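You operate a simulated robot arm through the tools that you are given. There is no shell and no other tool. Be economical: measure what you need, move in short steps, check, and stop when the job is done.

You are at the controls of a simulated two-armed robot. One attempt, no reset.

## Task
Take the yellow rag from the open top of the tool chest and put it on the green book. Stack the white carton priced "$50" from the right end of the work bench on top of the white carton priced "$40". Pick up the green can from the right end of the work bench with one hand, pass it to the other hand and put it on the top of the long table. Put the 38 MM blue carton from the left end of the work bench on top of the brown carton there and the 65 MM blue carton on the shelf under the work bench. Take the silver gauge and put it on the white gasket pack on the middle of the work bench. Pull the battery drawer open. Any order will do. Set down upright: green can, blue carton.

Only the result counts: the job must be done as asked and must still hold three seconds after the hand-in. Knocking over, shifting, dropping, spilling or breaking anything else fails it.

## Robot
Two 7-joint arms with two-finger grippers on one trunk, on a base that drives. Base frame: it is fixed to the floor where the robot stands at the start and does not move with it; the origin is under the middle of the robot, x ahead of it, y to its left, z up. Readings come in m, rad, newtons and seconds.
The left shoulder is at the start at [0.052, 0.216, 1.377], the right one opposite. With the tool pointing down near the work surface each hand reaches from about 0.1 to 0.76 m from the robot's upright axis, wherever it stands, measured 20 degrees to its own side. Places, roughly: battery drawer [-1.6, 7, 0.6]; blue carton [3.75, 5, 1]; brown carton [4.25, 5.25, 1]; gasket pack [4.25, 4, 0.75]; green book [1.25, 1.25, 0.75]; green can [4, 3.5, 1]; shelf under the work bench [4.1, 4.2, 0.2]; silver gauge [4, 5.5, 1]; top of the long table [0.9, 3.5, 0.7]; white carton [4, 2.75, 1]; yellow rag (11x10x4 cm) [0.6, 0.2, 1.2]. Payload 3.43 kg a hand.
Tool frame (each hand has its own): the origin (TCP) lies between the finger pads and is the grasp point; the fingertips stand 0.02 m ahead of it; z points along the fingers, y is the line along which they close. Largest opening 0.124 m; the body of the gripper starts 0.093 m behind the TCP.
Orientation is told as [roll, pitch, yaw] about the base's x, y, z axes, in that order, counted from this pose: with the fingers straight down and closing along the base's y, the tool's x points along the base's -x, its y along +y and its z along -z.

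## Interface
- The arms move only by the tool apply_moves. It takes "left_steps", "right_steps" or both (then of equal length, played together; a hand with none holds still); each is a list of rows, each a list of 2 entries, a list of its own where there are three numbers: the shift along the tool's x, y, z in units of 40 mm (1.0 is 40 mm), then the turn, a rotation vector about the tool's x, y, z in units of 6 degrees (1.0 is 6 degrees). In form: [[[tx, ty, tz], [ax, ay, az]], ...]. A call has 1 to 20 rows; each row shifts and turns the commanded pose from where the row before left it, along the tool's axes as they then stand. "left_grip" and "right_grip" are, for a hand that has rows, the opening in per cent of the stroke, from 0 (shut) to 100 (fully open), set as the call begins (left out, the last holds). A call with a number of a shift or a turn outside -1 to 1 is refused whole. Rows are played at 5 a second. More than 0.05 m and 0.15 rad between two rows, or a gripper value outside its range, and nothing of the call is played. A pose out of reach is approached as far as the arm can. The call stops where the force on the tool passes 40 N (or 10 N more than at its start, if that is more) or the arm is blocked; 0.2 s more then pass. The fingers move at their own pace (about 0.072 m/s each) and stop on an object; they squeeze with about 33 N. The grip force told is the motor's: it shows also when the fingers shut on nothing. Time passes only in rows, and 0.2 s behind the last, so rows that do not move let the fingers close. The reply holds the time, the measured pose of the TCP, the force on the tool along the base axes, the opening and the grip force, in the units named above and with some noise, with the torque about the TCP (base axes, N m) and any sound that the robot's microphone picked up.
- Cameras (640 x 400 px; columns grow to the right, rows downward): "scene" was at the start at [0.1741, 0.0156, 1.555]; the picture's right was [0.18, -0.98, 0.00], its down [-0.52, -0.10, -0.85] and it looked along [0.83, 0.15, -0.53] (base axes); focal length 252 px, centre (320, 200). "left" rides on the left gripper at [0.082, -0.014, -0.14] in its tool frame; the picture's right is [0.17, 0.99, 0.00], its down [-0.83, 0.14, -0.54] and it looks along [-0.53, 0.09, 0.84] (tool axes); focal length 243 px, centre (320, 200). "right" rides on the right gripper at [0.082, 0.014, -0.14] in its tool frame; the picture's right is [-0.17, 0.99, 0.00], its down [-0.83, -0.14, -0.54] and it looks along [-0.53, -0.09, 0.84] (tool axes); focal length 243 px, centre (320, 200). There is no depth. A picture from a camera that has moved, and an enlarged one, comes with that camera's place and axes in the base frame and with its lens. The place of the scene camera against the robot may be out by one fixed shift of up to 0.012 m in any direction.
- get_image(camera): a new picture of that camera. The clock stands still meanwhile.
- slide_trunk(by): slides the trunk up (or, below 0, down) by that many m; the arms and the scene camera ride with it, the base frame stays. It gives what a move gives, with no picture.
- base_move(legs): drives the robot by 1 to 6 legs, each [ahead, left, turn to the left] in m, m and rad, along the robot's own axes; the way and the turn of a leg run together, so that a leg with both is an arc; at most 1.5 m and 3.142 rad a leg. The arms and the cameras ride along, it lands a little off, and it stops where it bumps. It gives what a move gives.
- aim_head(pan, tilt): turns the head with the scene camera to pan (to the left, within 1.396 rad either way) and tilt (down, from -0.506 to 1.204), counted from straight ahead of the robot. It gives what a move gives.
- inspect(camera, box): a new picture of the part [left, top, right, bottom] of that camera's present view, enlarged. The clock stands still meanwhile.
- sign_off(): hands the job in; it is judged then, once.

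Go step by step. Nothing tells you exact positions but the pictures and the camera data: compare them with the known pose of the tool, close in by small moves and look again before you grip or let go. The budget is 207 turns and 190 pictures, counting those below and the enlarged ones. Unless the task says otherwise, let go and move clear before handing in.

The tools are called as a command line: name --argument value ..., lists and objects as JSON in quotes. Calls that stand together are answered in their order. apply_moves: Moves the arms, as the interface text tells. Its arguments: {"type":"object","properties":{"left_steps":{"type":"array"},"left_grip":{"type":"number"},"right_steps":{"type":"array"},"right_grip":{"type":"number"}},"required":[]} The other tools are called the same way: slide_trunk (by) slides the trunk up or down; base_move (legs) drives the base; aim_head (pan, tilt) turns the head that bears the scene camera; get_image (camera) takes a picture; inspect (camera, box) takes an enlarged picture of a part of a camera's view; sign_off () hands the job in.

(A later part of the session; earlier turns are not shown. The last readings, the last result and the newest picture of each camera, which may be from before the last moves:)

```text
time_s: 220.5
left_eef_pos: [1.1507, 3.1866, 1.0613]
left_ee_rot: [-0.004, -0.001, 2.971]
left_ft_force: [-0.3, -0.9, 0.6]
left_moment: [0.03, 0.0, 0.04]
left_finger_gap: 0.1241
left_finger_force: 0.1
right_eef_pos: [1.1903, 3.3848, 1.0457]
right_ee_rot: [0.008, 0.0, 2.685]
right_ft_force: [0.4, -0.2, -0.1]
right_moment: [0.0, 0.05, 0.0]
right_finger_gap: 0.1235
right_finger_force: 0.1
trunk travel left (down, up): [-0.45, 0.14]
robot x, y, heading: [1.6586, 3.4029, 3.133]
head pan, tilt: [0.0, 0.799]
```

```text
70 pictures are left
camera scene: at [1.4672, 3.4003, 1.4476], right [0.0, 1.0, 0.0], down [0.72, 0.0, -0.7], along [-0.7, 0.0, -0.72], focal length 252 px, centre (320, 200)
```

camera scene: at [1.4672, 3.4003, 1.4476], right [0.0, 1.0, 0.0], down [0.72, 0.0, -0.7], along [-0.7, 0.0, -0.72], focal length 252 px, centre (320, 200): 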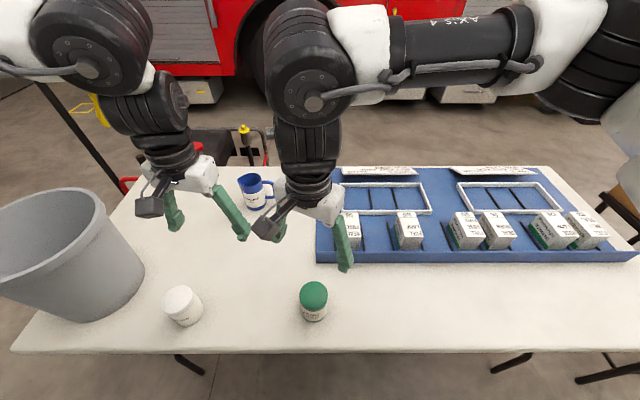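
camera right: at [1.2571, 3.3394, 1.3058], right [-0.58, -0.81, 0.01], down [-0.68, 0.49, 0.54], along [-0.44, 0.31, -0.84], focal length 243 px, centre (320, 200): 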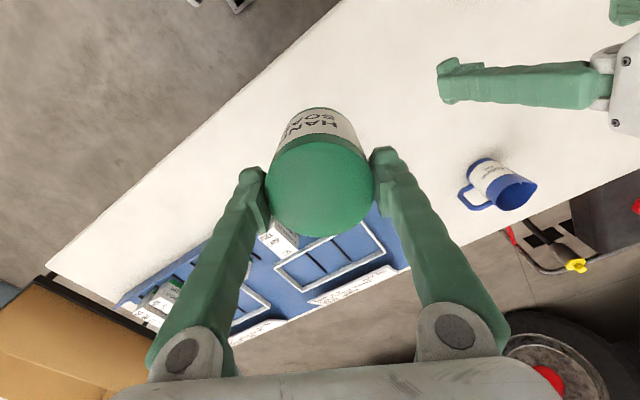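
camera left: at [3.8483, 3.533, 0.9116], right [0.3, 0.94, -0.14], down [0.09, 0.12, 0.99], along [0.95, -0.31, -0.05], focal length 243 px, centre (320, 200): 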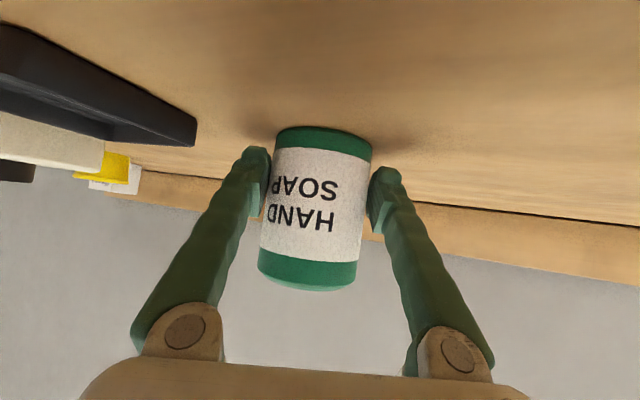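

The can stands upright on the long table. I'll back off, straighten both hands and drive to the left end of the bench.

base_move --legs '[[-0.8, 0, 0], [0, 0, -1.57], [0, 0, -1.57]]'

apply_moves --left_steps '[[[0.4, 0.5, -0.4], [0, 0, -0.33]], [[0.4, 0.5, -0.4], [0, 0, -0.33]], [[0.4, 0.5, -0.4], [0, 0, -0.33]], [[0.4, 0.5, -0.4], [0, 0, -0.33]], [[0.4, 0.5, -0.4], [0, 0, -0.33]]]' --right_steps '[[[0.4, -0.6, -0.4], [0, 0, -0.88]], [[0.4, -0.6, -0.4], [0, 0, -0.88]], [[0.4, -0.6, -0.4], [0, 0, -0.88]], [[0.4, -0.6, -0.4], [0, 0, -0.88]], [[0.4, -0.6, -0.4], [0, 0, -0.88]]]'

base_move --legs '[[0.4, 1.4, 0], [0, 0.3, 0]]'

aim_head --pan 0.0 --tilt 0.6

get_image --camera "scene"

```text
time_s: 236.4
left_eef_pos: [2.9781, 3.613, 1.059]
left_ee_rot: [-0.004, 0.0, -0.176]
left_ft_force: [0.2, 0.0, 1.2]
left_moment: [-0.01, -0.01, -0.02]
left_finger_gap: 0.124
left_finger_force: 0.1
right_eef_pos: [2.94, 3.4152, 1.0443]
right_ee_rot: [0.008, 0.001, -0.461]
right_ft_force: [-0.2, -0.4, 0.1]
right_moment: [0.03, 0.03, -0.03]
right_finger_gap: 0.1239
right_finger_force: 0.0
trunk travel left (down, up): [-0.45, 0.14]
robot x, y, heading: [2.4678, 3.4037, -0.01]
head pan, tilt: [0.0, 0.799]
```

```text
time_s: 237.6
left_eef_pos: [2.9097, 3.7211, 1.1414]
left_ee_rot: [-0.004, -0.002, 0.0]
left_ft_force: [-0.7, -0.5, -1.0]
left_moment: [-0.01, -0.04, -0.01]
left_finger_gap: 0.1238
left_finger_force: 0.0
right_eef_pos: [2.8265, 3.3175, 1.1227]
right_ee_rot: [0.006, -0.005, 0.001]
right_ft_force: [0.4, -0.5, 0.8]
right_moment: [-0.01, -0.03, 0.03]
right_finger_gap: 0.124
right_finger_force: 0.1
trunk travel left (down, up): [-0.45, 0.14]
robot x, y, heading: [2.4671, 3.4029, -0.009]
head pan, tilt: [0.0, 0.799]
```

```text
time_s: 260.7
left_eef_pos: [3.3504, 5.4187, 1.1399]
left_ee_rot: [-0.005, 0.001, -0.011]
left_ft_force: [0.7, -0.3, -0.2]
left_moment: [-0.01, -0.01, -0.04]
left_finger_gap: 0.1238
left_finger_force: 0.1
right_eef_pos: [3.2643, 5.018, 1.1223]
right_ee_rot: [0.006, -0.004, -0.014]
right_ft_force: [-0.3, 0.1, 0.0]
right_moment: [0.02, 0.01, -0.01]
right_finger_gap: 0.124
right_finger_force: 0.0
trunk travel left (down, up): [-0.45, 0.14]
robot x, y, heading: [2.9072, 5.1046, -0.016]
head pan, tilt: [0.0, 0.799]
```

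```text
time_s: 261.4
left_eef_pos: [3.3508, 5.4193, 1.1394]
left_ee_rot: [-0.004, 0.0, -0.013]
left_ft_force: [-0.6, 0.3, -0.5]
left_moment: [0.01, 0.0, 0.01]
left_finger_gap: 0.124
left_finger_force: 0.1
right_eef_pos: [3.2629, 5.0184, 1.122]
right_ee_rot: [0.006, -0.004, -0.011]
right_ft_force: [-1.0, -0.5, -1.1]
right_moment: [0.02, 0.02, 0.02]
right_finger_gap: 0.1241
right_finger_force: 0.0
trunk travel left (down, up): [-0.45, 0.14]
robot x, y, heading: [2.9071, 5.1085, -0.013]
head pan, tilt: [0.0, 0.6]
```

```text
69 pictures are left
camera scene: at [3.121, 5.1011, 1.4642], right [-0.02, -1.0, 0.0], down [-0.57, 0.01, -0.82], along [0.82, -0.02, -0.57], focal length 252 px, centre (320, 200)
```

scene: 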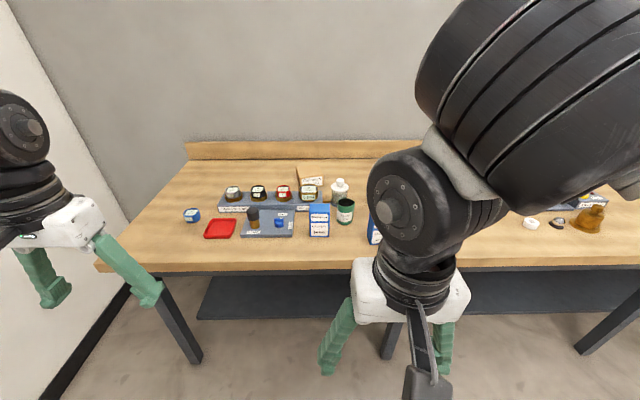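

base_move --legs '[[0.38, 0.12, 0.013]]'

apply_moves --right_steps '[[[0.5, -0.8, -0.3], [0, 0, 0]], [[0.5, -0.8, -0.3], [0, 0, 0]], [[0, -1, 0], [0, 0, 0]], [[0, -1, 0], [0, 0, 0]]]' --left_steps '[[[0.5, 0.5, -0.3], [0, 0, 0]], [[0.5, 0.5, -0.3], [0, 0, 0]], [[0, 0.5, 0], [0, 0, 0]], [[0, 0.5, 0], [0, 0, 0]]]'

aim_head --pan 0.0 --tilt 0.75

get_image --camera "scene"

```text
time_s: 264.2
left_eef_pos: [3.7116, 5.541, 1.1407]
left_ee_rot: [-0.005, 0.0, 0.007]
left_ft_force: [0.4, -1.0, -0.3]
left_moment: [-0.03, -0.02, -0.02]
left_finger_gap: 0.1241
left_finger_force: 0.1
right_eef_pos: [3.6323, 5.1382, 1.1218]
right_ee_rot: [0.009, -0.004, 0.007]
right_ft_force: [0.4, -0.2, -0.1]
right_moment: [0.03, -0.04, 0.01]
right_finger_gap: 0.124
right_finger_force: 0.0
trunk travel left (down, up): [-0.45, 0.14]
robot x, y, heading: [3.2742, 5.22, -0.002]
head pan, tilt: [0.0, 0.6]
```

```text
time_s: 265.2
left_eef_pos: [3.6683, 5.618, 1.1665]
left_ee_rot: [-0.003, -0.002, 0.008]
left_ft_force: [0.2, 0.2, 0.0]
left_moment: [0.03, -0.02, -0.02]
left_finger_gap: 0.1241
left_finger_force: 0.0
right_eef_pos: [3.6139, 4.9897, 1.1648]
right_ee_rot: [0.012, -0.004, 0.013]
right_ft_force: [0.0, -1.2, 2.2]
right_moment: [0.18, -0.02, 0.02]
right_finger_gap: 0.1239
right_finger_force: 0.1
right hand out of reach, approached as far as the arm can: row 3, 4
trunk travel left (down, up): [-0.45, 0.14]
robot x, y, heading: [3.2764, 5.2184, -0.004]
head pan, tilt: [0.0, 0.6]
```

```text
time_s: 265.9
left_eef_pos: [3.6717, 5.6208, 1.165]
left_ee_rot: [-0.003, 0.0, 0.004]
left_ft_force: [-0.9, -0.2, 0.0]
left_moment: [0.0, -0.03, -0.02]
left_finger_gap: 0.124
left_finger_force: 0.1
right_eef_pos: [3.6147, 4.9933, 1.1636]
right_ee_rot: [0.01, 0.001, 0.013]
right_ft_force: [-0.3, -0.9, 0.0]
right_moment: [-0.03, -0.01, 0.0]
right_finger_gap: 0.1241
right_finger_force: 0.0
trunk travel left (down, up): [-0.45, 0.14]
robot x, y, heading: [3.2763, 5.2144, -0.001]
head pan, tilt: [0.0, 0.75]
```

```text
68 pictures are left
camera scene: at [3.4827, 5.2183, 1.4516], right [0.0, -1.0, 0.0], down [-0.68, 0.0, -0.73], along [0.73, 0.0, -0.68], focal length 252 px, centre (320, 200)
```

scene: 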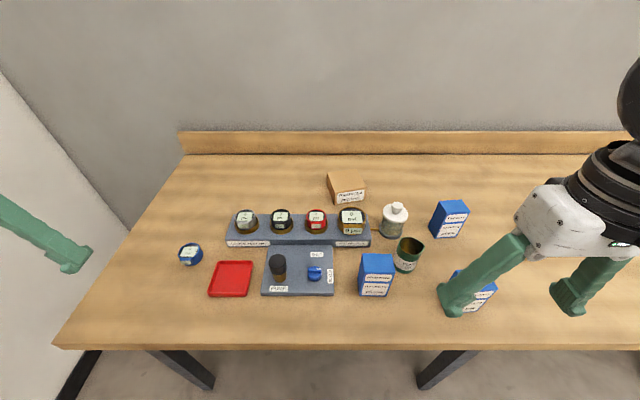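

inspect --camera "scene" --box '[340, 190, 500, 310]'

inspect --camera "scene" --box '[170, 160, 390, 300]'

```text
3.33 times, centred on (420, 250) of scene
camera zoom: at [3.4827, 5.2183, 1.4516], right [0.0, -1.0, 0.0], down [-0.68, 0.0, -0.73], along [0.73, 0.0, -0.68], focal length 839 px, centre (-13, 33)
```

zoom: 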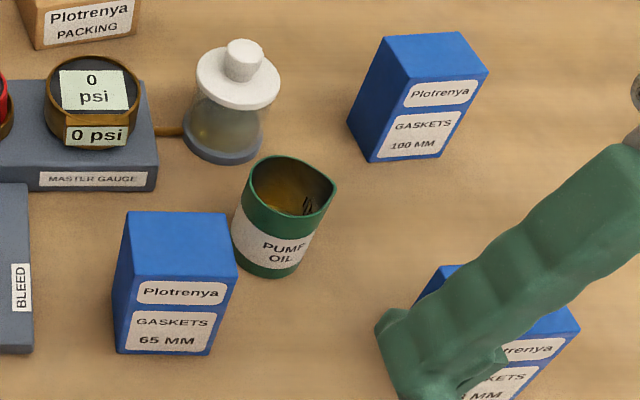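

```text
2.86 times, centred on (280, 230) of scene
camera zoom: at [3.4827, 5.2183, 1.4516], right [0.0, -1.0, 0.0], down [-0.68, 0.0, -0.73], along [0.73, 0.0, -0.68], focal length 719 px, centre (434, 114)
```

zoom: 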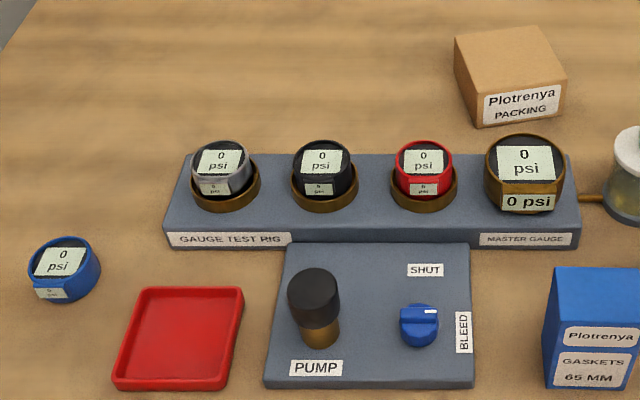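

The 65 MM carton stands at about [3.79, 5.09] and the brown one lies at [4.15, 5.125]. The silver gauge is the leftmost in the rig. I'll raise the trunk for more reach and see the third blue carton.

slide_trunk --by 0.13

apply_moves --right_steps '[[[0.8, -0.5, 0], [0, 0, 0]], [[0.8, -0.5, 0], [0, 0, 0]], [[0.8, 0, 0], [0, 0, 0]]]'

get_image --camera "scene"

```text
time_s: 267.5
left_eef_pos: [3.6704, 5.6209, 1.2924]
left_ee_rot: [-0.004, 0.001, 0.007]
left_ft_force: [-0.1, 0.1, -0.5]
left_moment: [0.02, 0.03, 0.01]
left_finger_gap: 0.124
left_finger_force: 0.0
right_eef_pos: [3.6081, 4.9921, 1.315]
right_ee_rot: [0.007, -0.072, 0.008]
right_ft_force: [0.0, -0.2, 0.1]
right_moment: [-0.01, 0.02, 0.01]
right_finger_gap: 0.1238
right_finger_force: 0.0
trunk travel left (down, up): [-0.58, 0.01]
robot x, y, heading: [3.2726, 5.218, -0.0]
head pan, tilt: [0.0, 0.75]
```

```text
time_s: 268.3
left_eef_pos: [3.6731, 5.6213, 1.293]
left_ee_rot: [-0.004, 0.001, 0.006]
left_ft_force: [0.1, -0.4, 0.2]
left_moment: [-0.01, 0.05, 0.04]
left_finger_gap: 0.1239
left_finger_force: 0.1
right_eef_pos: [3.5778, 4.9739, 1.3111]
right_ee_rot: [0.005, -0.071, 0.01]
right_ft_force: [0.4, 0.9, -0.3]
right_moment: [0.01, 0.0, 0.02]
right_finger_gap: 0.1239
right_finger_force: 0.1
right hand out of reach, approached as far as the arm can: row 2, 3
trunk travel left (down, up): [-0.58, 0.01]
robot x, y, heading: [3.2753, 5.2159, 0.001]
head pan, tilt: [0.0, 0.75]
```

```text
65 pictures are left
camera scene: at [3.3886, 5.2196, 1.6007], right [0.0, -1.0, 0.0], down [-0.68, 0.0, -0.73], along [0.73, 0.0, -0.68], focal length 252 px, centre (320, 200)
```

scene: 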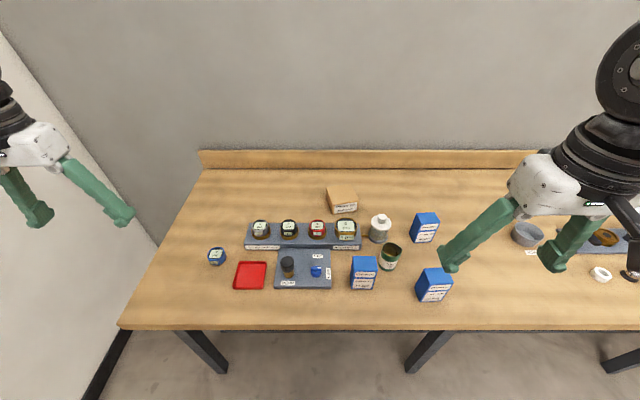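

inspect --camera "scene" --box '[320, 170, 480, 310]'

```text
2.86 times, centred on (400, 240) of scene
camera zoom: at [3.3886, 5.2196, 1.6007], right [0.0, -1.0, 0.0], down [-0.68, 0.0, -0.73], along [0.73, 0.0, -0.68], focal length 719 px, centre (91, 86)
```

zoom: 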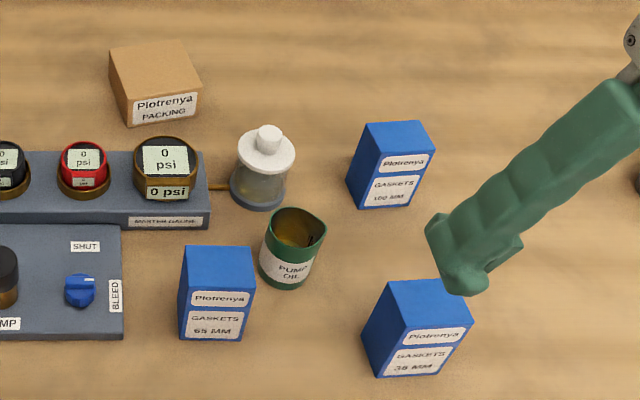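

The third carton reads 38 MM, at about [3.76, 4.88] and slightly turned. I'll move in and bring the right hand, tilted slightly forward, above it.

base_move --legs '[[0.12, -0.13, 0]]'

apply_moves --right_steps '[[[0, 0.2, 0.6], [0, 0, -0.7]], [[0, 0.2, 0.6], [0, 0, -0.7]], [[0, 0.2, 0.6], [0, -0.9, 0]], [[0, 0.2, 0.6], [0, -0.9, 0]], [[0, 0.2, 0.6], [0, -0.9, 0]], [[0, 0.2, 0.6], [0, -0.9, 0]]]' --right_grip 100

get_image --camera "right"

```text
time_s: 270.7
left_eef_pos: [3.7891, 5.493, 1.2931]
left_ee_rot: [-0.005, 0.0, 0.006]
left_ft_force: [0.0, 0.3, -0.9]
left_moment: [0.0, 0.01, 0.0]
left_finger_gap: 0.1239
left_finger_force: 0.1
right_eef_pos: [3.6941, 4.847, 1.3128]
right_ee_rot: [0.007, -0.075, 0.008]
right_ft_force: [0.3, -0.2, -0.7]
right_moment: [-0.01, -0.02, -0.02]
right_finger_gap: 0.1238
right_finger_force: 0.0
trunk travel left (down, up): [-0.58, 0.01]
robot x, y, heading: [3.3923, 5.0936, 0.002]
head pan, tilt: [0.0, 0.75]
```

```text
time_s: 272.1
left_eef_pos: [3.7924, 5.4947, 1.2923]
left_ee_rot: [-0.004, 0.002, 0.007]
left_ft_force: [0.8, 0.3, 1.2]
left_moment: [-0.01, 0.02, 0.02]
left_finger_gap: 0.124
left_finger_force: 0.1
right_eef_pos: [3.772, 4.9552, 1.2127]
right_ee_rot: [0.008, -0.453, 0.146]
right_ft_force: [0.4, -0.9, -0.1]
right_moment: [0.05, 0.01, 0.01]
right_finger_gap: 0.1241
right_finger_force: 0.0
right hand out of reach, approached as far as the arm can: row 1, 2, 3, 4, 5, 6
trunk travel left (down, up): [-0.58, 0.01]
robot x, y, heading: [3.393, 5.0946, -0.003]
head pan, tilt: [0.0, 0.75]
```

```text
63 pictures are left
camera right: at [3.6354, 4.948, 1.3027], right [0.0, 1.0, 0.08], down [0.53, -0.07, 0.85], along [0.85, 0.04, -0.53], focal length 243 px, centre (320, 200)
```

right: 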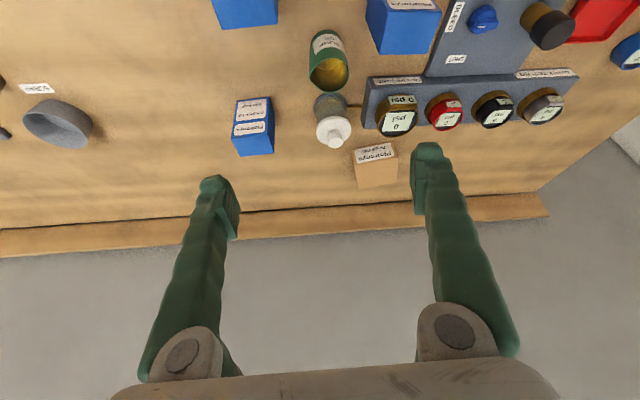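

apply_moves --right_steps '[[[0.63, -0.43, 0.76], [0, 0, 0]], [[0.63, -0.43, 0.76], [0, 0, 0]], [[0.63, -0.43, 0.76], [0, 0, 0]], [[0.63, -0.43, 0.76], [0, 0, 0]]]'

get_image --camera "right"

```text
time_s: 273.1
left_eef_pos: [3.7909, 5.4914, 1.2936]
left_ee_rot: [-0.001, 0.0, 0.006]
left_ft_force: [-0.1, -0.7, -0.1]
left_moment: [0.05, 0.02, -0.03]
left_finger_gap: 0.1239
left_finger_force: 0.0
right_eef_pos: [3.7552, 4.8744, 1.0401]
right_ee_rot: [-0.004, -0.452, 0.155]
right_ft_force: [0.9, -0.3, 0.2]
right_moment: [0.06, 0.03, 0.02]
right_finger_gap: 0.1241
right_finger_force: 0.1
right hand out of reach, approached as far as the arm can: row 1
trunk travel left (down, up): [-0.58, 0.01]
robot x, y, heading: [3.3902, 5.0925, 0.001]
head pan, tilt: [0.0, 0.75]
```

```text
62 pictures are left
camera right: at [3.619, 4.8661, 1.1308], right [-0.01, 1.0, 0.07], down [0.53, -0.06, 0.85], along [0.85, 0.04, -0.53], focal length 243 px, centre (320, 200)
```

right: 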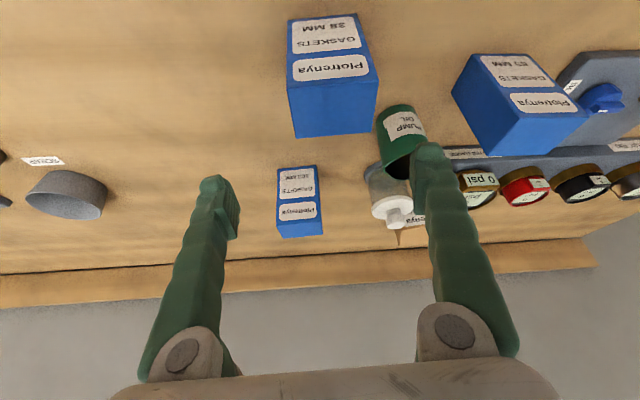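

apply_moves --right_steps '[[[0, 0.4, 0], [0, 0, 0.6]], [[0.32, 0, 0.72], [0, 0, 0]], [[0.32, 0, 0.72], [0, 0, 0]], [[0.32, 0, 0.72], [0, 0, 0]], [[0.3, 0, 0.7], [0, 0, 0]]]'

get_image --camera "right"

```text
time_s: 274.3
left_eef_pos: [3.7914, 5.4948, 1.2928]
left_ee_rot: [-0.005, 0.003, 0.008]
left_ft_force: [0.3, 0.6, -0.3]
left_moment: [-0.02, -0.02, -0.03]
left_finger_gap: 0.124
left_finger_force: 0.0
right_eef_pos: [3.7524, 4.9059, 0.9171]
right_ee_rot: [0.02, -0.451, 0.084]
right_ft_force: [0.1, 0.0, 0.1]
right_moment: [-0.03, 0.03, 0.03]
right_finger_gap: 0.1238
right_finger_force: 0.0
right hand out of reach, approached as far as the arm can: row 5
trunk travel left (down, up): [-0.58, 0.01]
robot x, y, heading: [3.3951, 5.0918, 0.004]
head pan, tilt: [0.0, 0.75]
```

```text
61 pictures are left
camera right: at [3.6153, 4.9058, 1.0079], right [0.06, 0.99, 0.09], down [0.52, -0.1, 0.85], along [0.85, 0.0, -0.53], focal length 243 px, centre (320, 200)
```

right: 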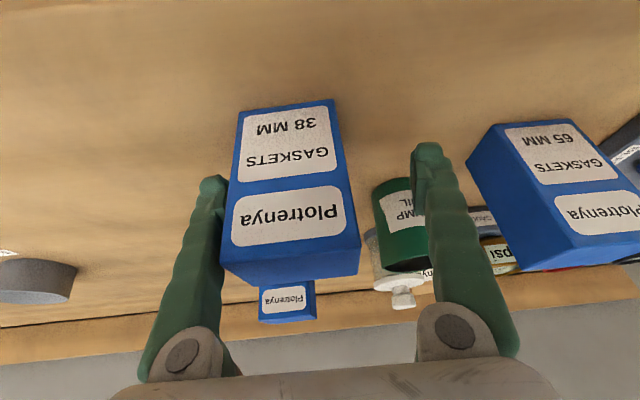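

apply_moves --right_steps '[[[0, -0.35, 0], [0, 0, 0]]]'

apply_moves --right_steps '[[[0, 0, 0], [0, 0, 0]], [[0, 0, 0], [0, 0, 0]], [[0, 0, 0], [0, 0, 0]], [[0, 0, 0], [0, 0, 0]], [[-0.3, 0, -0.7], [0, 0, 0]], [[-0.3, 0, -0.7], [0, 0, 0]]]' --right_grip 0

get_image --camera "right"

```text
time_s: 274.7
left_eef_pos: [3.791, 5.4946, 1.2937]
left_ee_rot: [-0.007, 0.0, 0.007]
left_ft_force: [-0.2, -0.3, 0.1]
left_moment: [-0.03, -0.02, -0.02]
left_finger_gap: 0.1241
left_finger_force: 0.0
right_eef_pos: [3.7457, 4.8999, 0.9252]
right_ee_rot: [0.021, -0.452, 0.086]
right_ft_force: [0.5, -0.4, 0.0]
right_moment: [0.0, -0.03, 0.02]
right_finger_gap: 0.1242
right_finger_force: 0.2
right hand out of reach, approached as far as the arm can: row 1
trunk travel left (down, up): [-0.58, 0.01]
robot x, y, heading: [3.3937, 5.0921, -0.001]
head pan, tilt: [0.0, 0.75]
```

```text
time_s: 276.1
left_eef_pos: [3.7902, 5.4935, 1.2932]
left_ee_rot: [-0.002, 0.0, 0.006]
left_ft_force: [-1.6, 0.6, -0.4]
left_moment: [-0.02, 0.02, -0.01]
left_finger_gap: 0.1239
left_finger_force: 0.2
right_eef_pos: [3.7438, 4.899, 0.9861]
right_ee_rot: [0.024, -0.453, 0.088]
right_ft_force: [0.6, 0.0, -1.4]
right_moment: [0.0, 0.02, 0.0]
right_finger_gap: 0.0672
right_finger_force: 33.0
trunk travel left (down, up): [-0.58, 0.01]
robot x, y, heading: [3.3948, 5.0926, 0.001]
head pan, tilt: [0.0, 0.75]
```

```text
60 pictures are left
camera right: at [3.6071, 4.8953, 1.0763], right [0.05, 0.99, 0.09], down [0.53, -0.11, 0.84], along [0.85, 0.01, -0.53], focal length 243 px, centre (320, 200)
```

right: 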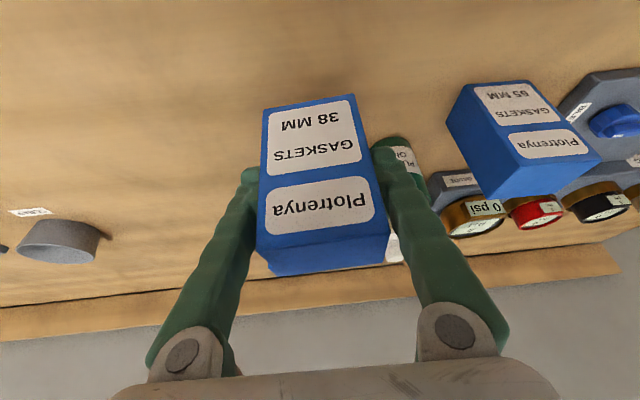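

The 38 MM carton is held. I'll raise it and shift the base toward the brown carton.

apply_moves --right_steps '[[[-0.37, 0, -0.75], [0, 0, 0]], [[-0.37, 0, -0.75], [0, 0, 0]], [[-0.37, 0, -0.75], [0, 0, 0]]]'

base_move --legs '[[0.06, 0.24, 0]]'

apply_moves --right_steps '[[[-0.9, 0, 0.4], [0, 0, 0]], [[-0.9, 0, 0.4], [0, 0, 0]], [[-0.9, 0, 0.4], [0, 0, 0]], [[-0.9, 0, 0.4], [0, 0, 0]]]'

```text
time_s: 276.9
left_eef_pos: [3.7924, 5.4949, 1.2932]
left_ee_rot: [-0.004, 0.001, 0.007]
left_ft_force: [-0.1, 1.4, 0.4]
left_moment: [-0.01, -0.03, -0.02]
left_finger_gap: 0.1242
left_finger_force: 0.1
right_eef_pos: [3.7487, 4.9038, 1.064]
right_ee_rot: [0.029, -0.443, 0.095]
right_ft_force: [1.1, 0.1, -1.2]
right_moment: [0.01, -0.02, 0.02]
right_finger_gap: 0.0666
right_finger_force: 32.8
right hand out of reach, approached as far as the arm can: row 3
trunk travel left (down, up): [-0.58, 0.01]
robot x, y, heading: [3.3953, 5.0963, -0.002]
head pan, tilt: [0.0, 0.75]
```

```text
time_s: 280.6
left_eef_pos: [3.8516, 5.7281, 1.2949]
left_ee_rot: [-0.002, 0.001, 0.004]
left_ft_force: [0.0, 0.0, 0.1]
left_moment: [0.0, -0.01, 0.03]
left_finger_gap: 0.124
left_finger_force: 0.0
right_eef_pos: [3.8081, 5.1375, 1.0627]
right_ee_rot: [0.028, -0.441, 0.095]
right_ft_force: [0.0, -0.3, -0.6]
right_moment: [-0.01, -0.01, -0.01]
right_finger_gap: 0.0666
right_finger_force: 33.5
trunk travel left (down, up): [-0.58, 0.01]
robot x, y, heading: [3.4573, 5.3253, -0.001]
head pan, tilt: [0.0, 0.75]
```

```text
time_s: 281.6
left_eef_pos: [3.8539, 5.7259, 1.2939]
left_ee_rot: [-0.007, 0.002, 0.002]
left_ft_force: [0.9, 0.6, -1.0]
left_moment: [0.04, 0.02, 0.0]
left_finger_gap: 0.1239
left_finger_force: 0.1
right_eef_pos: [3.942, 5.182, 1.0753]
right_ee_rot: [0.026, -0.442, 0.087]
right_ft_force: [-0.3, -0.1, -0.6]
right_moment: [0.01, 0.01, 0.03]
right_finger_gap: 0.0668
right_finger_force: 33.0
right hand out of reach, approached as far as the arm can: row 3, 4
trunk travel left (down, up): [-0.58, 0.01]
robot x, y, heading: [3.4552, 5.3249, -0.002]
head pan, tilt: [0.0, 0.75]
```

The brown carton is out of reach at this tilt. A steeper forward tilt (about −0.8) reached further before, so I'll go back, set the carton down and regrip it that way.

apply_moves --right_steps '[[[0.9, -0.2, -0.4], [0, 0, 0]], [[0.9, -0.2, -0.4], [0, 0, 0]], [[0.9, -0.2, -0.4], [0, 0, 0]], [[0.6, -0.2, -0.3], [0, 0, 0]]]'

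base_move --legs '[[-0.06, -0.24, 0]]'

```text
time_s: 282.6
left_eef_pos: [3.8513, 5.733, 1.2927]
left_ee_rot: [-0.007, 0.0, 0.004]
left_ft_force: [-0.4, 0.5, 0.0]
left_moment: [-0.06, -0.01, 0.0]
left_finger_gap: 0.1239
left_finger_force: 0.1
right_eef_pos: [3.807, 5.1432, 1.0683]
right_ee_rot: [0.025, -0.44, 0.094]
right_ft_force: [0.5, 0.0, -1.0]
right_moment: [-0.07, -0.02, -0.04]
right_finger_gap: 0.0665
right_finger_force: 32.7
right hand out of reach, approached as far as the arm can: row 4
trunk travel left (down, up): [-0.58, 0.01]
robot x, y, heading: [3.4564, 5.3254, -0.006]
head pan, tilt: [0.0, 0.75]
```

```text
time_s: 286.5
left_eef_pos: [3.7937, 5.4788, 1.2935]
left_ee_rot: [-0.006, 0.001, -0.002]
left_ft_force: [0.6, 0.4, -0.3]
left_moment: [0.04, -0.01, -0.01]
left_finger_gap: 0.1239
left_finger_force: 0.1
right_eef_pos: [3.7449, 4.8902, 1.0671]
right_ee_rot: [0.028, -0.437, 0.088]
right_ft_force: [-0.9, -0.3, -2.0]
right_moment: [-0.01, 0.0, -0.03]
right_finger_gap: 0.0668
right_finger_force: 34.1
trunk travel left (down, up): [-0.58, 0.01]
robot x, y, heading: [3.396, 5.0796, -0.007]
head pan, tilt: [0.0, 0.75]
```

apply_moves --right_steps '[[[0, 0, 0.25], [0, 0, 0]], [[0, 0, 0.25], [0, 0, 0]]]'

slide_trunk --by -0.08

```text
time_s: 287.1
left_eef_pos: [3.7927, 5.4774, 1.2934]
left_ee_rot: [-0.004, 0.002, -0.002]
left_ft_force: [-0.7, 0.3, 0.0]
left_moment: [0.01, 0.02, 0.03]
left_finger_gap: 0.1239
left_finger_force: 0.1
right_eef_pos: [3.7543, 4.8905, 1.0478]
right_ee_rot: [0.03, -0.436, 0.087]
right_ft_force: [0.7, -0.1, -1.3]
right_moment: [-0.01, -0.01, -0.03]
right_finger_gap: 0.0671
right_finger_force: 32.8
trunk travel left (down, up): [-0.58, 0.01]
robot x, y, heading: [3.391, 5.0791, -0.004]
head pan, tilt: [0.0, 0.75]
```

```text
time_s: 288.3
left_eef_pos: [3.7929, 5.478, 1.2135]
left_ee_rot: [-0.004, 0.0, -0.002]
left_ft_force: [0.6, 0.0, 0.9]
left_moment: [-0.02, 0.0, -0.01]
left_finger_gap: 0.124
left_finger_force: 0.2
right_eef_pos: [3.7247, 4.8927, 0.9206]
right_ee_rot: [0.04, -0.301, 0.084]
right_ft_force: [-1.6, 2.5, 12.1]
right_moment: [-0.27, -0.18, 0.01]
right_finger_gap: 0.0667
right_finger_force: 33.0
trunk travel left (down, up): [-0.5, 0.09]
robot x, y, heading: [3.3931, 5.0773, -0.008]
head pan, tilt: [0.0, 0.75]
```

get_image --camera "right"

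inspect --camera "scene" --box '[340, 180, 520, 360]'

```text
59 pictures are left
camera right: at [3.6033, 4.8897, 1.0303], right [0.06, 0.99, 0.09], down [0.65, -0.11, 0.76], along [0.76, 0.01, -0.65], focal length 243 px, centre (320, 200)
```

right: 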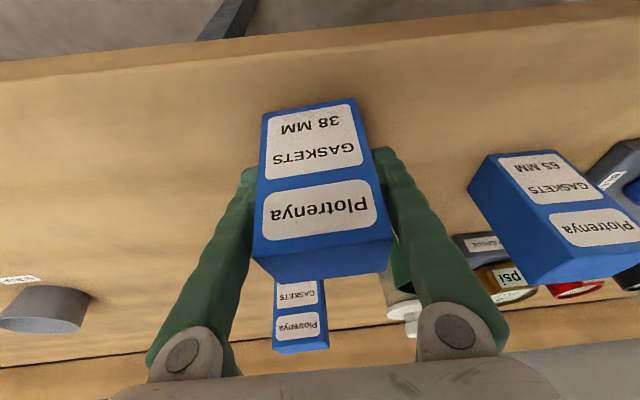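

```text
2.22 times, centred on (430, 270) of scene
camera zoom: at [3.5779, 5.0789, 1.5091], right [-0.01, -1.0, 0.0], down [-0.68, 0.01, -0.73], along [0.73, -0.01, -0.68], focal length 559 px, centre (76, 44)
```

zoom: 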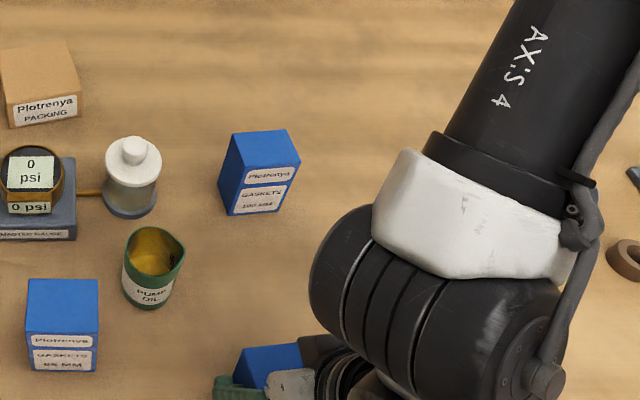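

apply_moves --right_steps '[[[-0.1, 0, -0.25], [0, 0, 0]], [[0, 0, 0], [0, -0.65, 0]], [[0, 0, 0], [0, -0.65, 0]]]'

get_image --camera "right"

```text
time_s: 289.1
left_eef_pos: [3.791, 5.4785, 1.2145]
left_ee_rot: [-0.006, -0.003, -0.002]
left_ft_force: [-0.2, 0.4, 0.0]
left_moment: [-0.01, -0.02, 0.02]
left_finger_gap: 0.1241
left_finger_force: 0.0
right_eef_pos: [3.7397, 4.8965, 0.9198]
right_ee_rot: [0.041, -0.439, 0.079]
right_ft_force: [-2.5, -3.4, 13.3]
right_moment: [-0.74, 0.4, 0.0]
right_finger_gap: 0.0669
right_finger_force: 32.9
right hand out of reach, approached as far as the arm can: row 1, 2, 3
trunk travel left (down, up): [-0.5, 0.09]
robot x, y, heading: [3.3977, 5.0794, -0.009]
head pan, tilt: [0.0, 0.75]
```

```text
57 pictures are left
camera right: at [3.6037, 4.8942, 1.0106], right [0.06, 0.99, 0.11], down [0.54, -0.12, 0.84], along [0.84, 0.01, -0.54], focal length 243 px, centre (320, 200)
```

right: 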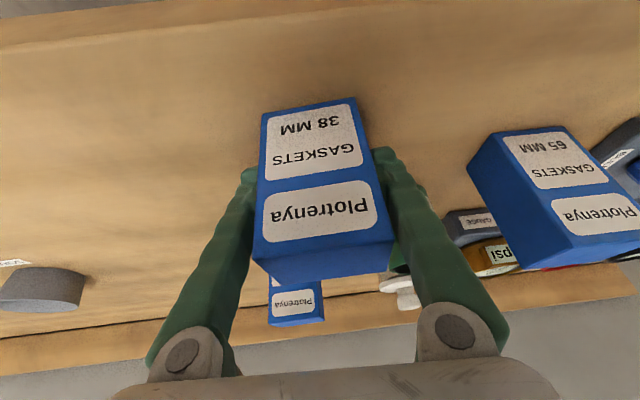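

The carton stands on the bench. I'll open, back the base straight away, then tilt the hand further and come back.

apply_moves --right_steps '[[[0, 0, 0], [0, 0, 0]], [[0, 0, 0], [0, 0, 0]], [[0, 0, 0], [0, 0, 0]]]' --right_grip 100

base_move --legs '[[-0.22, 0, 0.009]]'

apply_moves --right_steps '[[[0, 0, 0], [0, -0.85, 0]], [[0, 0, 0], [0, -0.85, 0]], [[0, 0, 0], [0, -0.85, 0]], [[0, 0, 0], [0, -0.85, 0]], [[0, 0, -0.5], [0, 0, 0]]]'

get_image --camera "right"

```text
time_s: 289.9
left_eef_pos: [3.7933, 5.4771, 1.2128]
left_ee_rot: [-0.003, 0.0, -0.002]
left_ft_force: [0.4, 0.3, -0.3]
left_moment: [0.01, 0.02, -0.02]
left_finger_gap: 0.1237
left_finger_force: 0.0
right_eef_pos: [3.7398, 4.8972, 0.9173]
right_ee_rot: [0.047, -0.439, 0.077]
right_ft_force: [0.2, 0.7, 0.0]
right_moment: [0.01, -0.01, 0.03]
right_finger_gap: 0.1239
right_finger_force: 0.0
trunk travel left (down, up): [-0.5, 0.09]
robot x, y, heading: [3.3926, 5.083, -0.005]
head pan, tilt: [0.0, 0.75]
```

```text
time_s: 291.9
left_eef_pos: [3.5735, 5.4821, 1.2123]
left_ee_rot: [-0.003, 0.0, 0.007]
left_ft_force: [0.3, 0.5, 1.0]
left_moment: [-0.03, 0.01, 0.0]
left_finger_gap: 0.1241
left_finger_force: 0.1
right_eef_pos: [3.524, 4.9016, 0.917]
right_ee_rot: [0.045, -0.436, 0.084]
right_ft_force: [0.2, 0.0, 0.6]
right_moment: [0.01, -0.01, -0.03]
right_finger_gap: 0.1239
right_finger_force: 0.0
trunk travel left (down, up): [-0.5, 0.09]
robot x, y, heading: [3.1733, 5.0819, -0.004]
head pan, tilt: [0.0, 0.75]
```

```text
time_s: 293.1
left_eef_pos: [3.5721, 5.4833, 1.2138]
left_ee_rot: [-0.004, 0.0, 0.007]
left_ft_force: [-0.4, -0.6, -0.7]
left_moment: [-0.04, 0.0, 0.01]
left_finger_gap: 0.1242
left_finger_force: 0.0
right_eef_pos: [3.5419, 4.9085, 0.9238]
right_ee_rot: [0.049, -0.559, 0.079]
right_ft_force: [1.0, 0.1, -0.3]
right_moment: [0.0, 0.0, 0.02]
right_finger_gap: 0.124
right_finger_force: 0.3
right hand out of reach, approached as far as the arm can: row 1, 2, 3, 4, 5
trunk travel left (down, up): [-0.5, 0.09]
robot x, y, heading: [3.175, 5.0838, -0.002]
head pan, tilt: [0.0, 0.75]
```

```text
56 pictures are left
camera right: at [3.3953, 4.903, 0.9989], right [0.04, 0.99, 0.13], down [0.43, -0.13, 0.89], along [0.9, 0.02, -0.43], focal length 243 px, centre (320, 200)
```

right: 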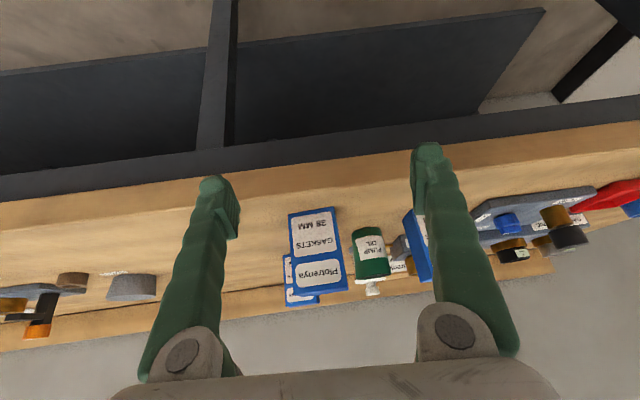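

apply_moves --right_steps '[[[-0.82, 0, -0.37], [0, 0, 0]], [[-0.82, 0, -0.37], [0, 0, 0]], [[-0.82, 0, -0.37], [0, 0, 0]], [[-0.82, 0, -0.37], [0, 0, 0]], [[-0.82, 0, -0.37], [0, 0, 0]], [[0, 0, 0], [0, -0.8, 0]], [[0, 0, 0], [0, -0.8, 0]], [[0, 0, 0], [0, -0.8, 0]]]'

get_image --camera "right"

```text
time_s: 295.1
left_eef_pos: [3.5718, 5.4814, 1.2133]
left_ee_rot: [-0.003, 0.002, 0.008]
left_ft_force: [0.6, 0.3, 0.9]
left_moment: [0.03, 0.03, -0.03]
left_finger_gap: 0.1241
left_finger_force: 0.2
right_eef_pos: [3.671, 4.9018, 1.0691]
right_ee_rot: [0.158, -0.817, -0.117]
right_ft_force: [0.4, -0.3, -0.5]
right_moment: [-0.01, 0.0, 0.02]
right_finger_gap: 0.1244
right_finger_force: 0.0
right hand out of reach, approached as far as the arm can: row 1, 2, 7, 8
trunk travel left (down, up): [-0.5, 0.09]
robot x, y, heading: [3.1749, 5.0836, 0.002]
head pan, tilt: [0.0, 0.75]
stopped in row 8 (right hand): the arm was blocked; the commanded pose is now the measured one
```

```text
55 pictures are left
camera right: at [3.5112, 4.9106, 1.1054], right [0.11, 0.97, 0.23], down [0.17, -0.24, 0.95], along [0.98, -0.07, -0.19], focal length 243 px, centre (320, 200)
```

right: 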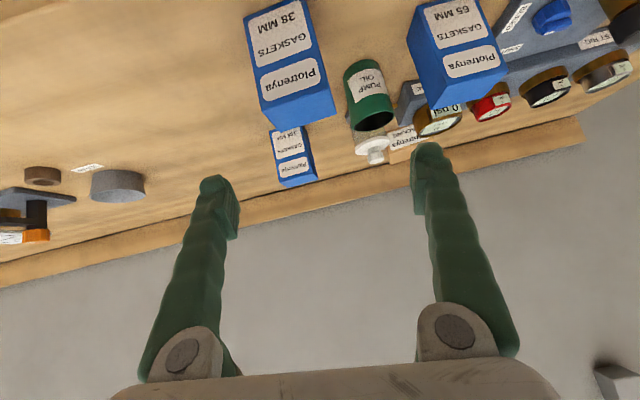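

apply_moves --right_steps '[[[0, 0, 0], [0, 0, -0.75]], [[0, 0, 0], [0, 0, -0.7]], [[0.36, -0.07, 0.82], [0, 0, 0]], [[0.36, -0.07, 0.82], [0, 0, 0]]]'

get_image --camera "right"

```text
time_s: 296.1
left_eef_pos: [3.5746, 5.4797, 1.2128]
left_ee_rot: [-0.004, 0.002, 0.006]
left_ft_force: [-0.5, 0.2, -0.1]
left_moment: [0.03, 0.02, 0.0]
left_finger_gap: 0.1238
left_finger_force: 0.0
right_eef_pos: [3.7016, 4.903, 1.002]
right_ee_rot: [-0.006, -0.829, 0.116]
right_ft_force: [0.8, -0.7, 0.2]
right_moment: [-0.01, 0.03, 0.02]
right_finger_gap: 0.1239
right_finger_force: 0.0
trunk travel left (down, up): [-0.5, 0.09]
robot x, y, heading: [3.1686, 5.0843, -0.001]
head pan, tilt: [0.0, 0.75]
```

```text
54 pictures are left
camera right: at [3.5407, 4.8981, 1.0362], right [0.0, 0.99, 0.12], down [0.18, -0.12, 0.98], along [0.98, 0.02, -0.18], focal length 243 px, centre (320, 200)
```

right: 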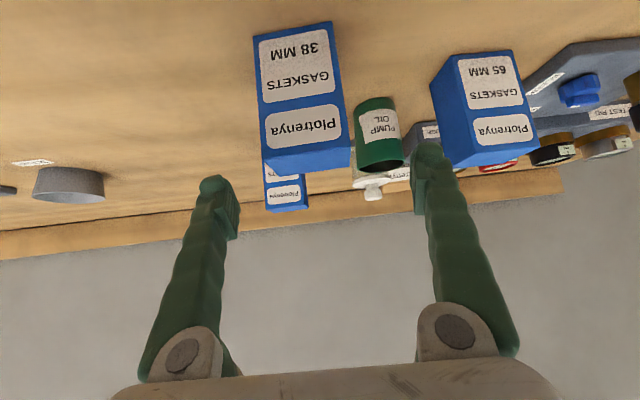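

apply_moves --right_steps '[[[0.31, -0.12, 0.83], [0, 0, 0]], [[0.31, -0.12, 0.83], [0, 0, 0]], [[0.31, -0.12, 0.83], [0, 0, 0]]]'

get_image --camera "right"

```text
time_s: 296.9
left_eef_pos: [3.5719, 5.4837, 1.212]
left_ee_rot: [-0.005, 0.002, 0.008]
left_ft_force: [0.4, -0.1, -0.9]
left_moment: [0.0, -0.03, 0.02]
left_finger_gap: 0.1238
left_finger_force: 0.0
right_eef_pos: [3.7301, 4.9153, 0.9205]
right_ee_rot: [-0.019, -0.832, 0.116]
right_ft_force: [0.3, 0.5, 0.0]
right_moment: [-0.01, 0.01, 0.01]
right_finger_gap: 0.1238
right_finger_force: 0.2
right hand out of reach, approached as far as the arm can: row 2, 3
trunk travel left (down, up): [-0.5, 0.09]
robot x, y, heading: [3.1761, 5.0804, 0.001]
head pan, tilt: [0.0, 0.75]
```

```text
53 pictures are left
camera right: at [3.5697, 4.9127, 0.9536], right [0.01, 0.99, 0.11], down [0.17, -0.11, 0.98], along [0.98, 0.01, -0.17], focal length 243 px, centre (320, 200)
```

right: 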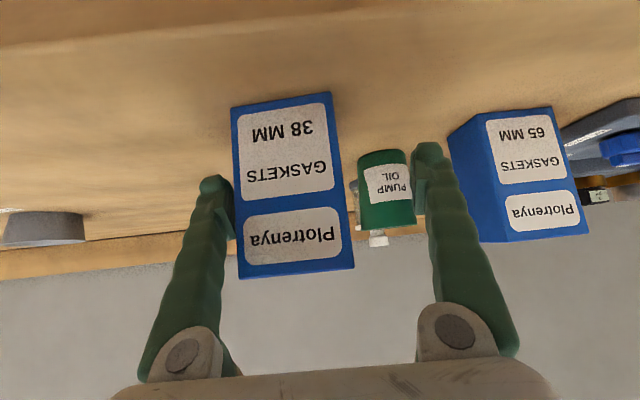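

base_move --legs '[[0.022, -0.02, 0]]'

apply_moves --right_steps '[[[0, 0, 0], [0, 0, 0]], [[0, 0, 0], [0, 0, 0]], [[0, 0, 0], [0, 0, 0]], [[0, 0, 0], [0, 0, 0]], [[0, 0, 0], [0, 0, 0]]]' --right_grip 0

get_image --camera "right"

```text
time_s: 297.8
left_eef_pos: [3.5902, 5.4656, 1.2129]
left_ee_rot: [-0.006, -0.002, 0.007]
left_ft_force: [0.0, 0.2, -0.2]
left_moment: [0.0, -0.01, 0.0]
left_finger_gap: 0.1241
left_finger_force: 0.1
right_eef_pos: [3.7494, 4.8984, 0.9215]
right_ee_rot: [-0.018, -0.834, 0.118]
right_ft_force: [-0.3, -0.4, 0.6]
right_moment: [0.01, -0.02, -0.03]
right_finger_gap: 0.1243
right_finger_force: 0.0
trunk travel left (down, up): [-0.5, 0.09]
robot x, y, heading: [3.1986, 5.0616, -0.004]
head pan, tilt: [0.0, 0.75]
```

```text
time_s: 299.0
left_eef_pos: [3.5926, 5.4631, 1.2126]
left_ee_rot: [-0.004, 0.0, 0.008]
left_ft_force: [0.3, -0.3, 0.6]
left_moment: [0.0, 0.03, -0.02]
left_finger_gap: 0.1241
left_finger_force: 0.0
right_eef_pos: [3.7514, 4.8961, 0.9213]
right_ee_rot: [-0.015, -0.833, 0.114]
right_ft_force: [0.4, 2.2, 3.7]
right_moment: [0.16, 0.08, -0.05]
right_finger_gap: 0.0666
right_finger_force: 32.4
trunk travel left (down, up): [-0.5, 0.09]
robot x, y, heading: [3.1938, 5.0641, -0.003]
head pan, tilt: [0.0, 0.75]
```

```text
52 pictures are left
camera right: at [3.5904, 4.8934, 0.9541], right [0.01, 0.99, 0.11], down [0.17, -0.11, 0.98], along [0.98, 0.01, -0.17], focal length 243 px, centre (320, 200)
```

right: 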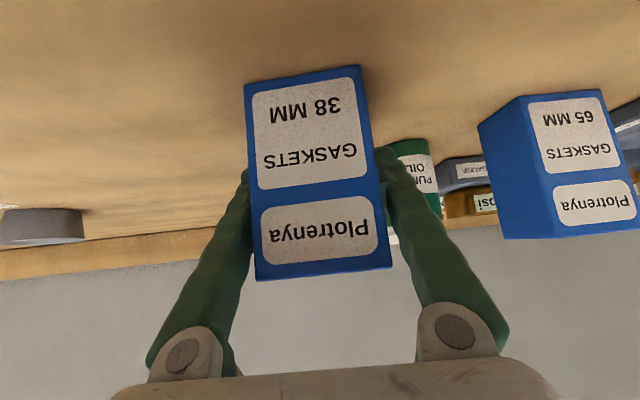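

apply_moves --right_steps '[[[-0.6, 0, -0.55], [0, 0, 0]], [[-0.6, 0, -0.55], [0, 0, 0]], [[-0.6, 0, -0.55], [0, 0, 0]], [[-0.6, 0, -0.55], [0, 0, 0]], [[-0.6, 0, -0.55], [0, 0, 0]]]'

```text
time_s: 300.2
left_eef_pos: [3.5921, 5.4626, 1.2141]
left_ee_rot: [-0.004, 0.001, 0.006]
left_ft_force: [0.1, -0.3, 0.1]
left_moment: [0.01, -0.01, 0.0]
left_finger_gap: 0.1241
left_finger_force: 0.0
right_eef_pos: [3.7499, 4.8956, 1.0845]
right_ee_rot: [-0.015, -0.832, 0.114]
right_ft_force: [0.5, -0.8, -1.1]
right_moment: [-0.01, -0.04, -0.01]
right_finger_gap: 0.0668
right_finger_force: 33.3
trunk travel left (down, up): [-0.5, 0.09]
robot x, y, heading: [3.196, 5.0602, -0.002]
head pan, tilt: [0.0, 0.75]
```

apply_moves --right_steps '[[[-0.56, -0.09, 0.6], [0, 0, 0]], [[-0.56, -0.09, 0.6], [0, 0, 0]], [[-0.56, -0.09, 0.6], [0, 0, 0]], [[-0.28, -0.05, 0.3], [0, 0, 0]]]'

base_move --legs '[[0.22, 0.22, 0]]'

get_image --camera "right"

get_image --camera "scene"

```text
time_s: 301.2
left_eef_pos: [3.5935, 5.463, 1.2122]
left_ee_rot: [-0.004, 0.002, 0.007]
left_ft_force: [0.6, 0.0, 0.5]
left_moment: [-0.04, 0.0, 0.02]
left_finger_gap: 0.124
left_finger_force: 0.0
right_eef_pos: [3.8401, 4.9242, 1.0868]
right_ee_rot: [-0.019, -0.833, 0.109]
right_ft_force: [-0.4, -0.7, -1.0]
right_moment: [0.0, 0.0, -0.01]
right_finger_gap: 0.067
right_finger_force: 32.9
right hand out of reach, approached as far as the arm can: row 2, 3, 4
trunk travel left (down, up): [-0.5, 0.09]
robot x, y, heading: [3.1951, 5.0638, -0.004]
head pan, tilt: [0.0, 0.75]
```

```text
time_s: 304.7
left_eef_pos: [3.8098, 5.6799, 1.2131]
left_ee_rot: [-0.004, 0.0, -0.001]
left_ft_force: [-0.2, 0.3, 0.1]
left_moment: [-0.01, 0.01, -0.02]
left_finger_gap: 0.1241
left_finger_force: 0.0
right_eef_pos: [4.0545, 5.1399, 1.0872]
right_ee_rot: [-0.02, -0.836, 0.103]
right_ft_force: [-0.1, 0.1, -0.8]
right_moment: [-0.01, -0.02, -0.01]
right_finger_gap: 0.0667
right_finger_force: 33.4
trunk travel left (down, up): [-0.5, 0.09]
robot x, y, heading: [3.4117, 5.2829, -0.006]
head pan, tilt: [0.0, 0.75]
```

```text
51 pictures are left
camera right: at [3.8947, 5.1383, 1.1207], right [0.02, 0.99, 0.11], down [0.17, -0.11, 0.98], along [0.99, 0.0, -0.17], focal length 243 px, centre (320, 200)
```

right: 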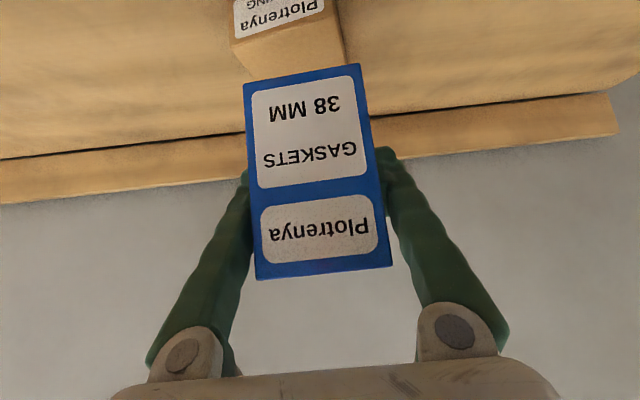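

```text
50 pictures are left
camera scene: at [3.5971, 5.2781, 1.5091], right [-0.01, -1.0, 0.0], down [-0.68, 0.01, -0.73], along [0.73, -0.01, -0.68], focal length 252 px, centre (320, 200)
```

scene: 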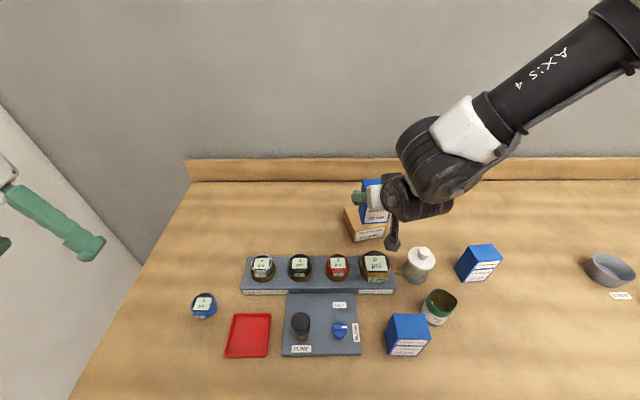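

base_move --legs '[[0.05, -0.02, 0]]'

apply_moves --right_steps '[[[0.3, 0, 0.55], [0, 0, 0]], [[0.3, 0, 0.55], [0, 0, 0]], [[0.1, 0, 0.6], [0, 0, 0]]]'

get_image --camera "right"

inspect --camera "scene" --box '[320, 160, 460, 300]'

```text
time_s: 305.7
left_eef_pos: [3.8546, 5.6633, 1.2143]
left_ee_rot: [-0.008, -0.005, 0.003]
left_ft_force: [-0.4, 0.3, -0.6]
left_moment: [-0.05, -0.07, -0.01]
left_finger_gap: 0.1242
left_finger_force: 0.0
right_eef_pos: [4.0993, 5.1218, 1.0908]
right_ee_rot: [-0.023, -0.838, 0.105]
right_ft_force: [0.1, 0.2, -0.4]
right_moment: [-0.01, -0.04, -0.05]
right_finger_gap: 0.0668
right_finger_force: 33.2
trunk travel left (down, up): [-0.5, 0.09]
robot x, y, heading: [3.4562, 5.2609, -0.004]
head pan, tilt: [0.0, 0.75]
```

```text
time_s: 306.5
left_eef_pos: [3.8603, 5.6605, 1.2128]
left_ee_rot: [-0.006, 0.001, -0.001]
left_ft_force: [-0.2, -0.1, 0.1]
left_moment: [-0.03, 0.02, -0.02]
left_finger_gap: 0.1241
left_finger_force: 0.0
right_eef_pos: [4.1174, 5.1392, 1.0245]
right_ee_rot: [-0.02, -0.834, 0.099]
right_ft_force: [-0.1, 0.2, -1.2]
right_moment: [-0.02, 0.01, 0.0]
right_finger_gap: 0.067
right_finger_force: 33.3
right hand out of reach, approached as far as the arm can: row 1, 2, 3
trunk travel left (down, up): [-0.5, 0.09]
robot x, y, heading: [3.455, 5.2598, -0.006]
head pan, tilt: [0.0, 0.75]
```

```text
49 pictures are left
camera right: at [3.9564, 5.1403, 1.0571], right [0.03, 0.99, 0.11], down [0.17, -0.11, 0.98], along [0.99, -0.01, -0.17], focal length 243 px, centre (320, 200)
```

right: 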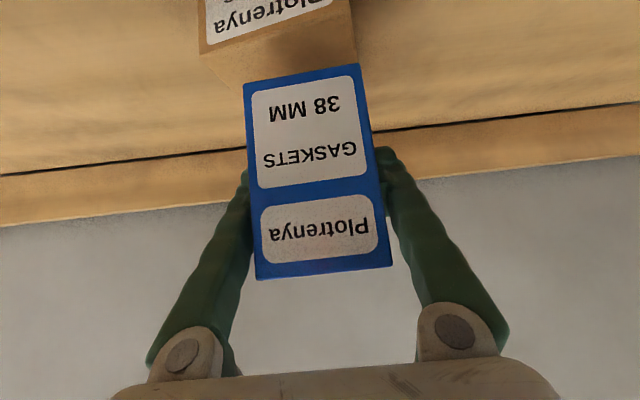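

```text
2.86 times, centred on (390, 230) of scene
camera zoom: at [3.6475, 5.2589, 1.5087], right [-0.01, -1.0, 0.0], down [-0.68, 0.01, -0.73], along [0.73, -0.01, -0.68], focal length 719 px, centre (120, 114)
```

zoom: 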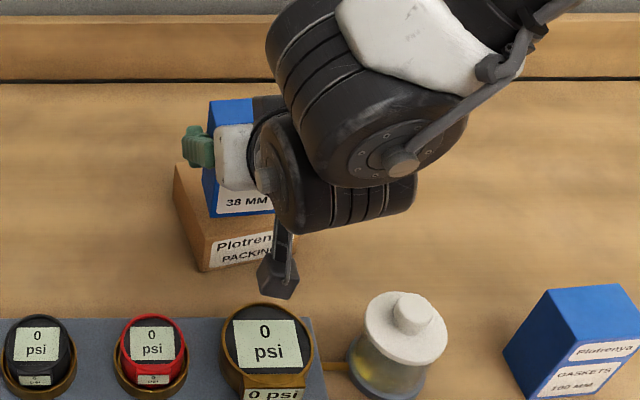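

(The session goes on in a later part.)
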